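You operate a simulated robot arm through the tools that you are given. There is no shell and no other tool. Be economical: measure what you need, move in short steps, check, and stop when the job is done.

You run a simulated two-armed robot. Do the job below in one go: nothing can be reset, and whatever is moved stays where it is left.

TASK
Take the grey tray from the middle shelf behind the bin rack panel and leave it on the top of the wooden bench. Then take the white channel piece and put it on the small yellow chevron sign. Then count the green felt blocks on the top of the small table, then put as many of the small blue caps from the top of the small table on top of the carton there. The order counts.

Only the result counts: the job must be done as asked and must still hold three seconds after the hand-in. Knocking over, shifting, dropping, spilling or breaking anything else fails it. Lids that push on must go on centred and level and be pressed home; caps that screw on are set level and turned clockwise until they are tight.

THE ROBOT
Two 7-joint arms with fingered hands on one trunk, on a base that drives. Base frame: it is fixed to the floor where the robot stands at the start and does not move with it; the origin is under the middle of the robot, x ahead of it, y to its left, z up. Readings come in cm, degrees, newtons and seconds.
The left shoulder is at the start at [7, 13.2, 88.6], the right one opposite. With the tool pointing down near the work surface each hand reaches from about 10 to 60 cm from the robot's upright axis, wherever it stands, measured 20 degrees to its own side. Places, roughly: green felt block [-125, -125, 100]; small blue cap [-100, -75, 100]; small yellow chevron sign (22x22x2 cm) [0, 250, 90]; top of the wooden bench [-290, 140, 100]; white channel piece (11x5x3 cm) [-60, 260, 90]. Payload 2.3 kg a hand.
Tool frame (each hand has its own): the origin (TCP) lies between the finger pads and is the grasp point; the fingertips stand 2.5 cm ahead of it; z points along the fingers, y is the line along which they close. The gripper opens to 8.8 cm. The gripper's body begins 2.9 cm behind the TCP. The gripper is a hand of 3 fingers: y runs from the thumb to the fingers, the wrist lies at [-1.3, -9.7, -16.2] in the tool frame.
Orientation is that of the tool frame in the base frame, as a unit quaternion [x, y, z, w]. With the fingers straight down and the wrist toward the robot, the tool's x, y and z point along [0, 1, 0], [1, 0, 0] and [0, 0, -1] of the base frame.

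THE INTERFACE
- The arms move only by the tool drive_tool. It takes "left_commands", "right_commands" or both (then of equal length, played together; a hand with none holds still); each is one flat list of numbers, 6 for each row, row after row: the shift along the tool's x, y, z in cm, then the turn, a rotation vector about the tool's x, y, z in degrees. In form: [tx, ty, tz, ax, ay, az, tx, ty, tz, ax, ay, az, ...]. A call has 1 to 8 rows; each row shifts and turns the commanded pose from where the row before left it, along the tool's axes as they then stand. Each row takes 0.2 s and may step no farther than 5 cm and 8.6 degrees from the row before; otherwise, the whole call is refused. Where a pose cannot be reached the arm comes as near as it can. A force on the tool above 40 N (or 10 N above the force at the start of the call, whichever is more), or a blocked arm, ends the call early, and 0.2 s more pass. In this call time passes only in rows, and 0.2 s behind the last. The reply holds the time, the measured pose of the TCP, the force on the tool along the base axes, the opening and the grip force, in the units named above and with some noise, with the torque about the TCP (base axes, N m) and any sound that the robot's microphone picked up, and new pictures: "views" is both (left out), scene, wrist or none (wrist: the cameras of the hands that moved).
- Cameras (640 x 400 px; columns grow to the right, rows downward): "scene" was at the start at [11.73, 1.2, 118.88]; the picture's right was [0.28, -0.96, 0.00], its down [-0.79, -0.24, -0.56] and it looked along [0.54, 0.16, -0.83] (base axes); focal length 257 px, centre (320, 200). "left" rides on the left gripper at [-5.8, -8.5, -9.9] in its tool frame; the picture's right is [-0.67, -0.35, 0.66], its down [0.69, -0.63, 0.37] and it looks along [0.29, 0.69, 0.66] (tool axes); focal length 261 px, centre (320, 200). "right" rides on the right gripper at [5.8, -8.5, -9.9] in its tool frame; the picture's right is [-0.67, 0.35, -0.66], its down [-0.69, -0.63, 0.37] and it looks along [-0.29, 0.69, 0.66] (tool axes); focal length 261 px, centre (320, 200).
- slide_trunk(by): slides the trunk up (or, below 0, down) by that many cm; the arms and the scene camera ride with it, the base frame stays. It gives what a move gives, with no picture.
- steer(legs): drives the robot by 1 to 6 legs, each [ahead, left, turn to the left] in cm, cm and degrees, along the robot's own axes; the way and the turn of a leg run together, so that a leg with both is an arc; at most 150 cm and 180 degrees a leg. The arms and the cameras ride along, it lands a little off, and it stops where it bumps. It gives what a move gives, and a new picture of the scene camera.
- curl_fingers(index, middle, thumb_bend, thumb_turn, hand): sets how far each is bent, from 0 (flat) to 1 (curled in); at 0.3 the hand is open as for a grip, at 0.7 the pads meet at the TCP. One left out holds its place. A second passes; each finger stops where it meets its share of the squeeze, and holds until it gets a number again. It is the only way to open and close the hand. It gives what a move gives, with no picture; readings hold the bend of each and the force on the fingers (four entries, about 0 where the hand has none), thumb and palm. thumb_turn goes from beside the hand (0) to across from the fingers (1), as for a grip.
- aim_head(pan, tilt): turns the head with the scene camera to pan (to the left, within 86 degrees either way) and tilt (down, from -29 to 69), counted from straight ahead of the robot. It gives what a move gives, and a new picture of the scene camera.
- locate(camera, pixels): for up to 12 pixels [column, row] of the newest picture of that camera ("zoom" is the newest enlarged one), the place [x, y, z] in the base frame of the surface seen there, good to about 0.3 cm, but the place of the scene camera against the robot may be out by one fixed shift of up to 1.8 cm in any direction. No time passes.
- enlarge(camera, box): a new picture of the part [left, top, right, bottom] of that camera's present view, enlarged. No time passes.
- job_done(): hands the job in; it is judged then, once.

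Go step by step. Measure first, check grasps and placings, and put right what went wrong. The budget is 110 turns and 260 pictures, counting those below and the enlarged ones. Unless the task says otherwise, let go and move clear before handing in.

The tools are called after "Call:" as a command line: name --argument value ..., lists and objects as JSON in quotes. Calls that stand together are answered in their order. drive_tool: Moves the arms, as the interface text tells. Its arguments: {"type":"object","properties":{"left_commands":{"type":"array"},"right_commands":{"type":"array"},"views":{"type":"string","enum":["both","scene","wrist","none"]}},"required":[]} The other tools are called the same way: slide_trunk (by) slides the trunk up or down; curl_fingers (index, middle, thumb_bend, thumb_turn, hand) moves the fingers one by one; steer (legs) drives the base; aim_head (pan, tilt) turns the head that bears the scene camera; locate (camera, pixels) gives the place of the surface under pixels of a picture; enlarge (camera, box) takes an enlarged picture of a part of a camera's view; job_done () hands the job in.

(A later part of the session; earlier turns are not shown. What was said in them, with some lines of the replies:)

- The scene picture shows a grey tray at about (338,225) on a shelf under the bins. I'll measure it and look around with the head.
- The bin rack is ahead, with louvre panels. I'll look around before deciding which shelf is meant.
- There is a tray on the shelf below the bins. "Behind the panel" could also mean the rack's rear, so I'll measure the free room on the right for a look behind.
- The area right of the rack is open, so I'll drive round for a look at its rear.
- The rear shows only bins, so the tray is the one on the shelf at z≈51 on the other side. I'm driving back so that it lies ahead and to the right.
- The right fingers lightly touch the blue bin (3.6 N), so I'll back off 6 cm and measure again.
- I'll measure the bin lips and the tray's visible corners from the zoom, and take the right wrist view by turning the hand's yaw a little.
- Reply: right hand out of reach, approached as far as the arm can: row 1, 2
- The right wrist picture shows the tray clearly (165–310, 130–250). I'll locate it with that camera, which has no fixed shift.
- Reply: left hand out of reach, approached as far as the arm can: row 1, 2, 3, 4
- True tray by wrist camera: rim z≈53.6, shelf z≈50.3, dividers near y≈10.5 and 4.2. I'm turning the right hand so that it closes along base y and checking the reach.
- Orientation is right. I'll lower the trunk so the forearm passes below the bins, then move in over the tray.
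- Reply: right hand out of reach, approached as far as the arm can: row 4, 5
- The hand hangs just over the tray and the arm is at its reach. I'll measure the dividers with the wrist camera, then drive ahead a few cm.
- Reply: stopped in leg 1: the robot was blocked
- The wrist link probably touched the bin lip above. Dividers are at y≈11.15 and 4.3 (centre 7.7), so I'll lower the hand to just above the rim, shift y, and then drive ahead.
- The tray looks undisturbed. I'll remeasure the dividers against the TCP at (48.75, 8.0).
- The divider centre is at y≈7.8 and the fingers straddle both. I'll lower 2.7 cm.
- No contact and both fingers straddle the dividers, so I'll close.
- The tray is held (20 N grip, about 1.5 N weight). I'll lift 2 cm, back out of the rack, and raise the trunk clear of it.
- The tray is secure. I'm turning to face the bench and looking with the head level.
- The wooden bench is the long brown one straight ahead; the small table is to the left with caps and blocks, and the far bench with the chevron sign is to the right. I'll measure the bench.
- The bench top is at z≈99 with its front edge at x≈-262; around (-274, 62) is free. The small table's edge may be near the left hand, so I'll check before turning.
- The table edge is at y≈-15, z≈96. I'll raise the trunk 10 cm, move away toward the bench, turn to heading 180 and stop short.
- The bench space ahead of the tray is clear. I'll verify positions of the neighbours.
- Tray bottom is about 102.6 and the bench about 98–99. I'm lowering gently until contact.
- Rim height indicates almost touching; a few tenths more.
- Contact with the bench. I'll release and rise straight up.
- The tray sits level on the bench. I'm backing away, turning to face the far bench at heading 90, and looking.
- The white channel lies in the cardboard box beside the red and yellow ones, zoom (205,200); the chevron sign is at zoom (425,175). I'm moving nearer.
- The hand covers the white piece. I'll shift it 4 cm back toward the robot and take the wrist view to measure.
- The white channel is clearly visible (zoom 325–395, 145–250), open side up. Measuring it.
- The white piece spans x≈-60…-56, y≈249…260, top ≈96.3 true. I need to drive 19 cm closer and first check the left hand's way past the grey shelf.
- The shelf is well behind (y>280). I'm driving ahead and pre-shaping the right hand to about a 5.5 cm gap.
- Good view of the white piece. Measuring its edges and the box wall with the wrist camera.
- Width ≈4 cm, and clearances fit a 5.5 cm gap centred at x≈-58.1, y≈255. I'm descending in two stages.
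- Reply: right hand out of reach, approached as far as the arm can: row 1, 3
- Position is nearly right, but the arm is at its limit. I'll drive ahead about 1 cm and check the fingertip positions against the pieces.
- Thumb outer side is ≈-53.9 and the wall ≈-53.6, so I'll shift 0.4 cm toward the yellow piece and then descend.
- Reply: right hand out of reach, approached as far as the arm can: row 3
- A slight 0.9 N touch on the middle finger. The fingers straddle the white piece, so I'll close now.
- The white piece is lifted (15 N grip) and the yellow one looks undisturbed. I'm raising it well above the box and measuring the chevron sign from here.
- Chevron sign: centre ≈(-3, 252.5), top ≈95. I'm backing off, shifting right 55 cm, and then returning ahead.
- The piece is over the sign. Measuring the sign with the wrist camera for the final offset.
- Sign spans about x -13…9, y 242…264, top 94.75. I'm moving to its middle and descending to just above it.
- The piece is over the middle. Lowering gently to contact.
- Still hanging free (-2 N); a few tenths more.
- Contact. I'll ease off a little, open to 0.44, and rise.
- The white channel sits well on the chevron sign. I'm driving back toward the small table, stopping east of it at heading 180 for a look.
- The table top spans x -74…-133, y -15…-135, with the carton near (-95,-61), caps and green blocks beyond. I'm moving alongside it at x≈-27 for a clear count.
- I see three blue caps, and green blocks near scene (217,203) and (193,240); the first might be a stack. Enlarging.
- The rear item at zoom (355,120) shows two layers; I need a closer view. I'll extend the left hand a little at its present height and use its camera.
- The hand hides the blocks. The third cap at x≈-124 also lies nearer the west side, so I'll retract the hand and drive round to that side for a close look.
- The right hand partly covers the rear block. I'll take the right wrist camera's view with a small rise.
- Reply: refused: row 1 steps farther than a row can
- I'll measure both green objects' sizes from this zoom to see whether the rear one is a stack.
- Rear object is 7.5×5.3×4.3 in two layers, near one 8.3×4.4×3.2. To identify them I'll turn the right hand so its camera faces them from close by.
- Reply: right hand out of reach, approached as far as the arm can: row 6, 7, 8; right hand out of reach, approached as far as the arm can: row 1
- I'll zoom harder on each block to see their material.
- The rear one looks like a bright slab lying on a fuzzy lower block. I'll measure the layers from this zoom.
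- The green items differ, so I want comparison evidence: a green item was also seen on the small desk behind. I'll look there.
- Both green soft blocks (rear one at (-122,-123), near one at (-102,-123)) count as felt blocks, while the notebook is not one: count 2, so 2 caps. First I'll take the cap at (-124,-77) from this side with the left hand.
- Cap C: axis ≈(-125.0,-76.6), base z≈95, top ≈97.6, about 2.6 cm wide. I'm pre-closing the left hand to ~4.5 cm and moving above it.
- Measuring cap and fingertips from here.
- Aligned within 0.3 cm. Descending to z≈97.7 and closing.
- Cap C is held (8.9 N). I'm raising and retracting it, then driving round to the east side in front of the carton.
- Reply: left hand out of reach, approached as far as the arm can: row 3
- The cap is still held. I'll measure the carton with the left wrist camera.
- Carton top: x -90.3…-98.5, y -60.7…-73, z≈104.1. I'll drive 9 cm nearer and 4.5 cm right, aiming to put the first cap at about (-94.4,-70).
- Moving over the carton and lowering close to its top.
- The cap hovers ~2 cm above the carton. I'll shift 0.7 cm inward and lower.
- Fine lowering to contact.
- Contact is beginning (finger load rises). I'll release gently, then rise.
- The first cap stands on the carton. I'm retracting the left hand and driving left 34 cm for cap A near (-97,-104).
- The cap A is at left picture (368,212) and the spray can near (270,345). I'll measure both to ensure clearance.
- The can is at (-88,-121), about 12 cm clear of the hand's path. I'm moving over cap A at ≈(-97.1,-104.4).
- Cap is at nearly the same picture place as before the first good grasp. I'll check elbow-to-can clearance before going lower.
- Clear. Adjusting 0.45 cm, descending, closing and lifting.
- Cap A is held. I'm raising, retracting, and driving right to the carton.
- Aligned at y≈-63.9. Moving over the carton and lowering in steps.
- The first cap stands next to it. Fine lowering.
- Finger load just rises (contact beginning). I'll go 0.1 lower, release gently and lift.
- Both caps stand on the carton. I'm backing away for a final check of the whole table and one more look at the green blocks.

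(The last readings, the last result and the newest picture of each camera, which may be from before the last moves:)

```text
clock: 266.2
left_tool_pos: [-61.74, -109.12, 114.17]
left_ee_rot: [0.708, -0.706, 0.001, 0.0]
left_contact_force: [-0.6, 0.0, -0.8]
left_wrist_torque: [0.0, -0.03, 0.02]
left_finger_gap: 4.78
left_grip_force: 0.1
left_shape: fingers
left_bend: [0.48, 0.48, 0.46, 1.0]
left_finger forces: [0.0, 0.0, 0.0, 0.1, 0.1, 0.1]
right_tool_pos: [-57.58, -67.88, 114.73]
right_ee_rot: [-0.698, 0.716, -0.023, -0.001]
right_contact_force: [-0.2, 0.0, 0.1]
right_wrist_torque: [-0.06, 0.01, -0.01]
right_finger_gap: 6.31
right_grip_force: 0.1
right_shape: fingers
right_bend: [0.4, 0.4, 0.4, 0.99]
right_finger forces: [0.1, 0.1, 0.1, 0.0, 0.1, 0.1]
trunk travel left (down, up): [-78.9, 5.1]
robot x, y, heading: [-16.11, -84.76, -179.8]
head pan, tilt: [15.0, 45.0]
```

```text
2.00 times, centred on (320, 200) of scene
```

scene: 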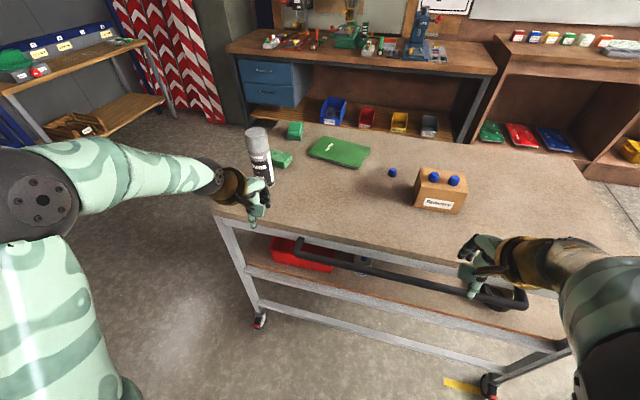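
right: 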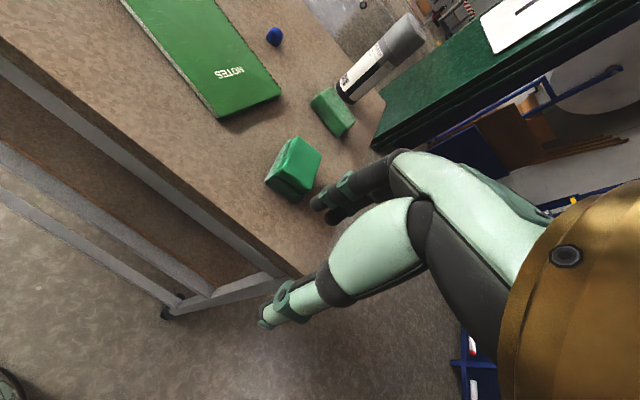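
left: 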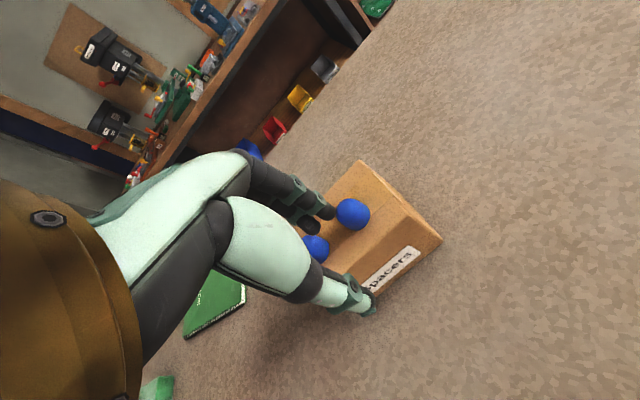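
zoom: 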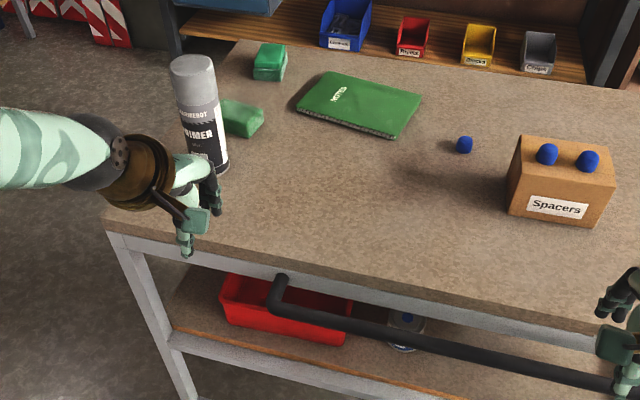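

Both caps are in place. To settle whether the rear green block is a stack, I'll view it from the south side.

Call:
steer --legs '[[0, 90, 0], [45, 0, -40]]'

Call:
aim_head --pan -8 --tilt 40

```text
clock: 273.1
left_tool_pos: [-107.0, -149.58, 114.12]
left_ee_rot: [-0.43, 0.903, 0.001, 0.0]
left_contact_force: [0.8, -0.1, 0.3]
left_wrist_torque: [0.01, 0.02, 0.01]
left_finger_gap: 4.75
left_grip_force: 0.2
left_shape: fingers
left_bend: [0.48, 0.48, 0.46, 1.0]
left_finger forces: [0.0, 0.0, 0.0, 0.1, 0.0, 0.1]
right_tool_pos: [-77.56, -120.31, 114.84]
right_ee_rot: [-0.417, 0.909, -0.021, -0.006]
right_contact_force: [0.5, -0.2, -0.1]
right_wrist_torque: [0.02, 0.0, 0.0]
right_finger_gap: 6.31
right_grip_force: 0.0
right_shape: fingers
right_bend: [0.4, 0.4, 0.4, 0.99]
right_finger forces: [0.0, 0.0, 0.0, 0.0, 0.0, 0.1]
trunk travel left (down, up): [-78.9, 5.1]
robot x, y, heading: [-55.86, -159.55, 140.6]
head pan, tilt: [15.0, 45.0]
```

scene: 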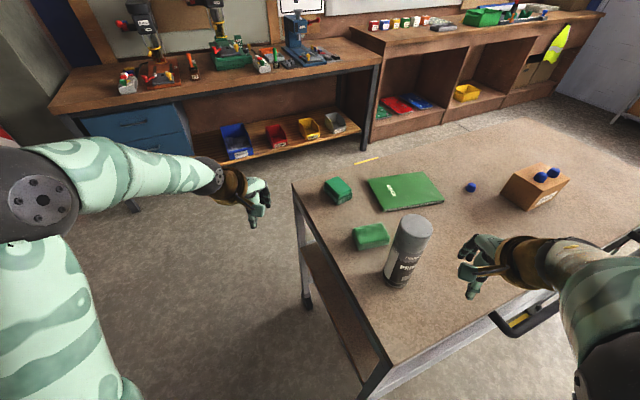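

```text
clock: 274.0
left_tool_pos: [-106.93, -149.41, 114.06]
left_ee_rot: [-0.43, 0.903, -0.001, 0.0]
left_contact_force: [0.1, 0.0, 0.6]
left_wrist_torque: [-0.02, 0.06, 0.03]
left_finger_gap: 4.76
left_grip_force: 0.1
left_shape: fingers
left_bend: [0.48, 0.48, 0.46, 1.0]
left_finger forces: [0.0, 0.1, 0.0, 0.1, 0.1, 0.0]
right_tool_pos: [-77.64, -120.25, 114.72]
right_ee_rot: [-0.417, 0.909, -0.021, -0.007]
right_contact_force: [-0.1, 0.4, 0.4]
right_wrist_torque: [0.02, 0.02, 0.03]
right_finger_gap: 6.31
right_grip_force: 0.0
right_shape: fingers
right_bend: [0.4, 0.4, 0.4, 0.99]
right_finger forces: [0.0, 0.0, 0.0, 0.1, 0.1, 0.0]
trunk travel left (down, up): [-78.9, 5.1]
robot x, y, heading: [-56.48, -159.53, 140.8]
head pan, tilt: [-8.0, 40.0]
```

scene: 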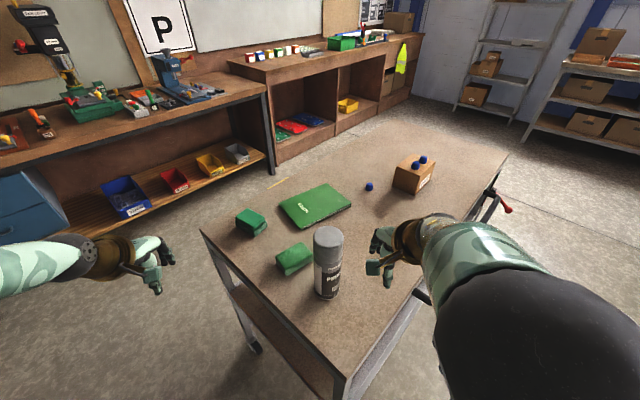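

Call:
enlarge --camera "scene" --box '[220, 195, 320, 285]'

Call:
enlarge --camera "scene" --box '[228, 200, 274, 244]'

```text
4.44 times, centred on (270, 240) of scene
```

zoom: 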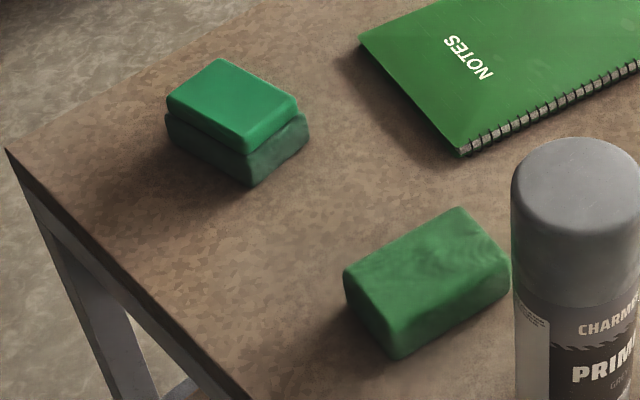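

```text
9.09 times, centred on (251, 222) of scene
```

zoom: 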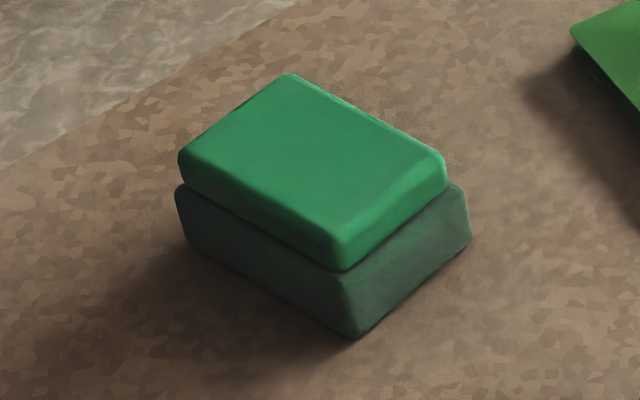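

The rear block, viewed from the south, is a single felt pad with its backing, so the count stays at 2; both caps stand on the carton and the can is upright. I'm backing clear and confirming.

Call:
steer --legs '[[-20, 0, 0]]'

Call:
enlarge --camera "scene" --box '[200, 120, 480, 300]'

```text
clock: 275.6
left_tool_pos: [-92.23, -161.4, 113.76]
left_ee_rot: [-0.428, 0.904, -0.002, 0.0]
left_contact_force: [-0.5, 1.2, -0.6]
left_wrist_torque: [-0.02, 0.01, -0.05]
left_finger_gap: 4.79
left_grip_force: 0.0
left_shape: fingers
left_bend: [0.48, 0.48, 0.46, 1.0]
left_finger forces: [0.0, 0.0, 0.1, 0.1, 0.0, 0.1]
right_tool_pos: [-62.68, -132.25, 114.69]
right_ee_rot: [-0.415, 0.909, -0.023, -0.008]
right_contact_force: [0.0, -0.2, -0.2]
right_wrist_torque: [-0.03, 0.02, 0.02]
right_finger_gap: 6.31
right_grip_force: 0.0
right_shape: fingers
right_bend: [0.4, 0.4, 0.4, 0.99]
right_finger forces: [0.1, 0.0, 0.0, 0.0, 0.0, 0.0]
trunk travel left (down, up): [-78.9, 5.1]
robot x, y, heading: [-41.31, -171.8, 140.6]
head pan, tilt: [-8.0, 40.0]
```

scene: 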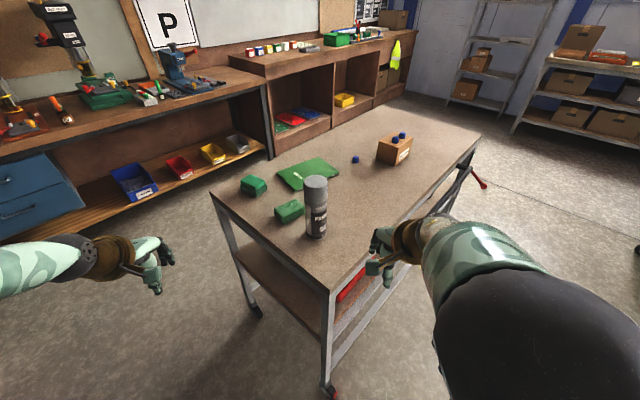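

```text
2.22 times, centred on (340, 210) of scene
```

zoom: 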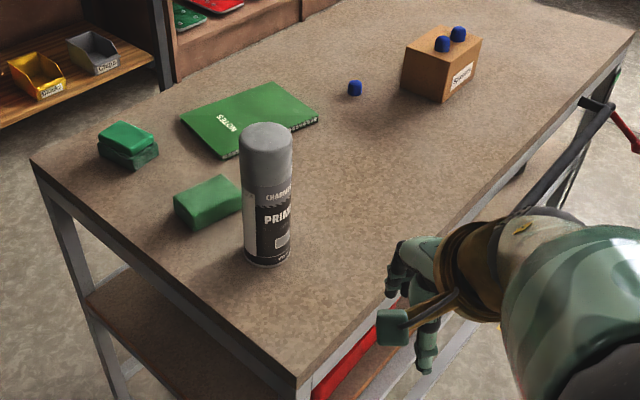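

Two caps stand on the carton, the tray is on the bench, the white channel is on the chevron sign, and both hands are empty and clear. I'm handing in.

Call:
job_done

```text
The job is handed in.
```

I finished all three parts in order and handed the job in: the grey tray is on the wooden bench, the white channel piece is on the chevron sign, and two blue caps are on the carton.

The count of two is my best judgement. The two green blocks differ in shape: one is plain, and the other has two layers, which I took as a single block rather than a stack. I did not count the green notebook.
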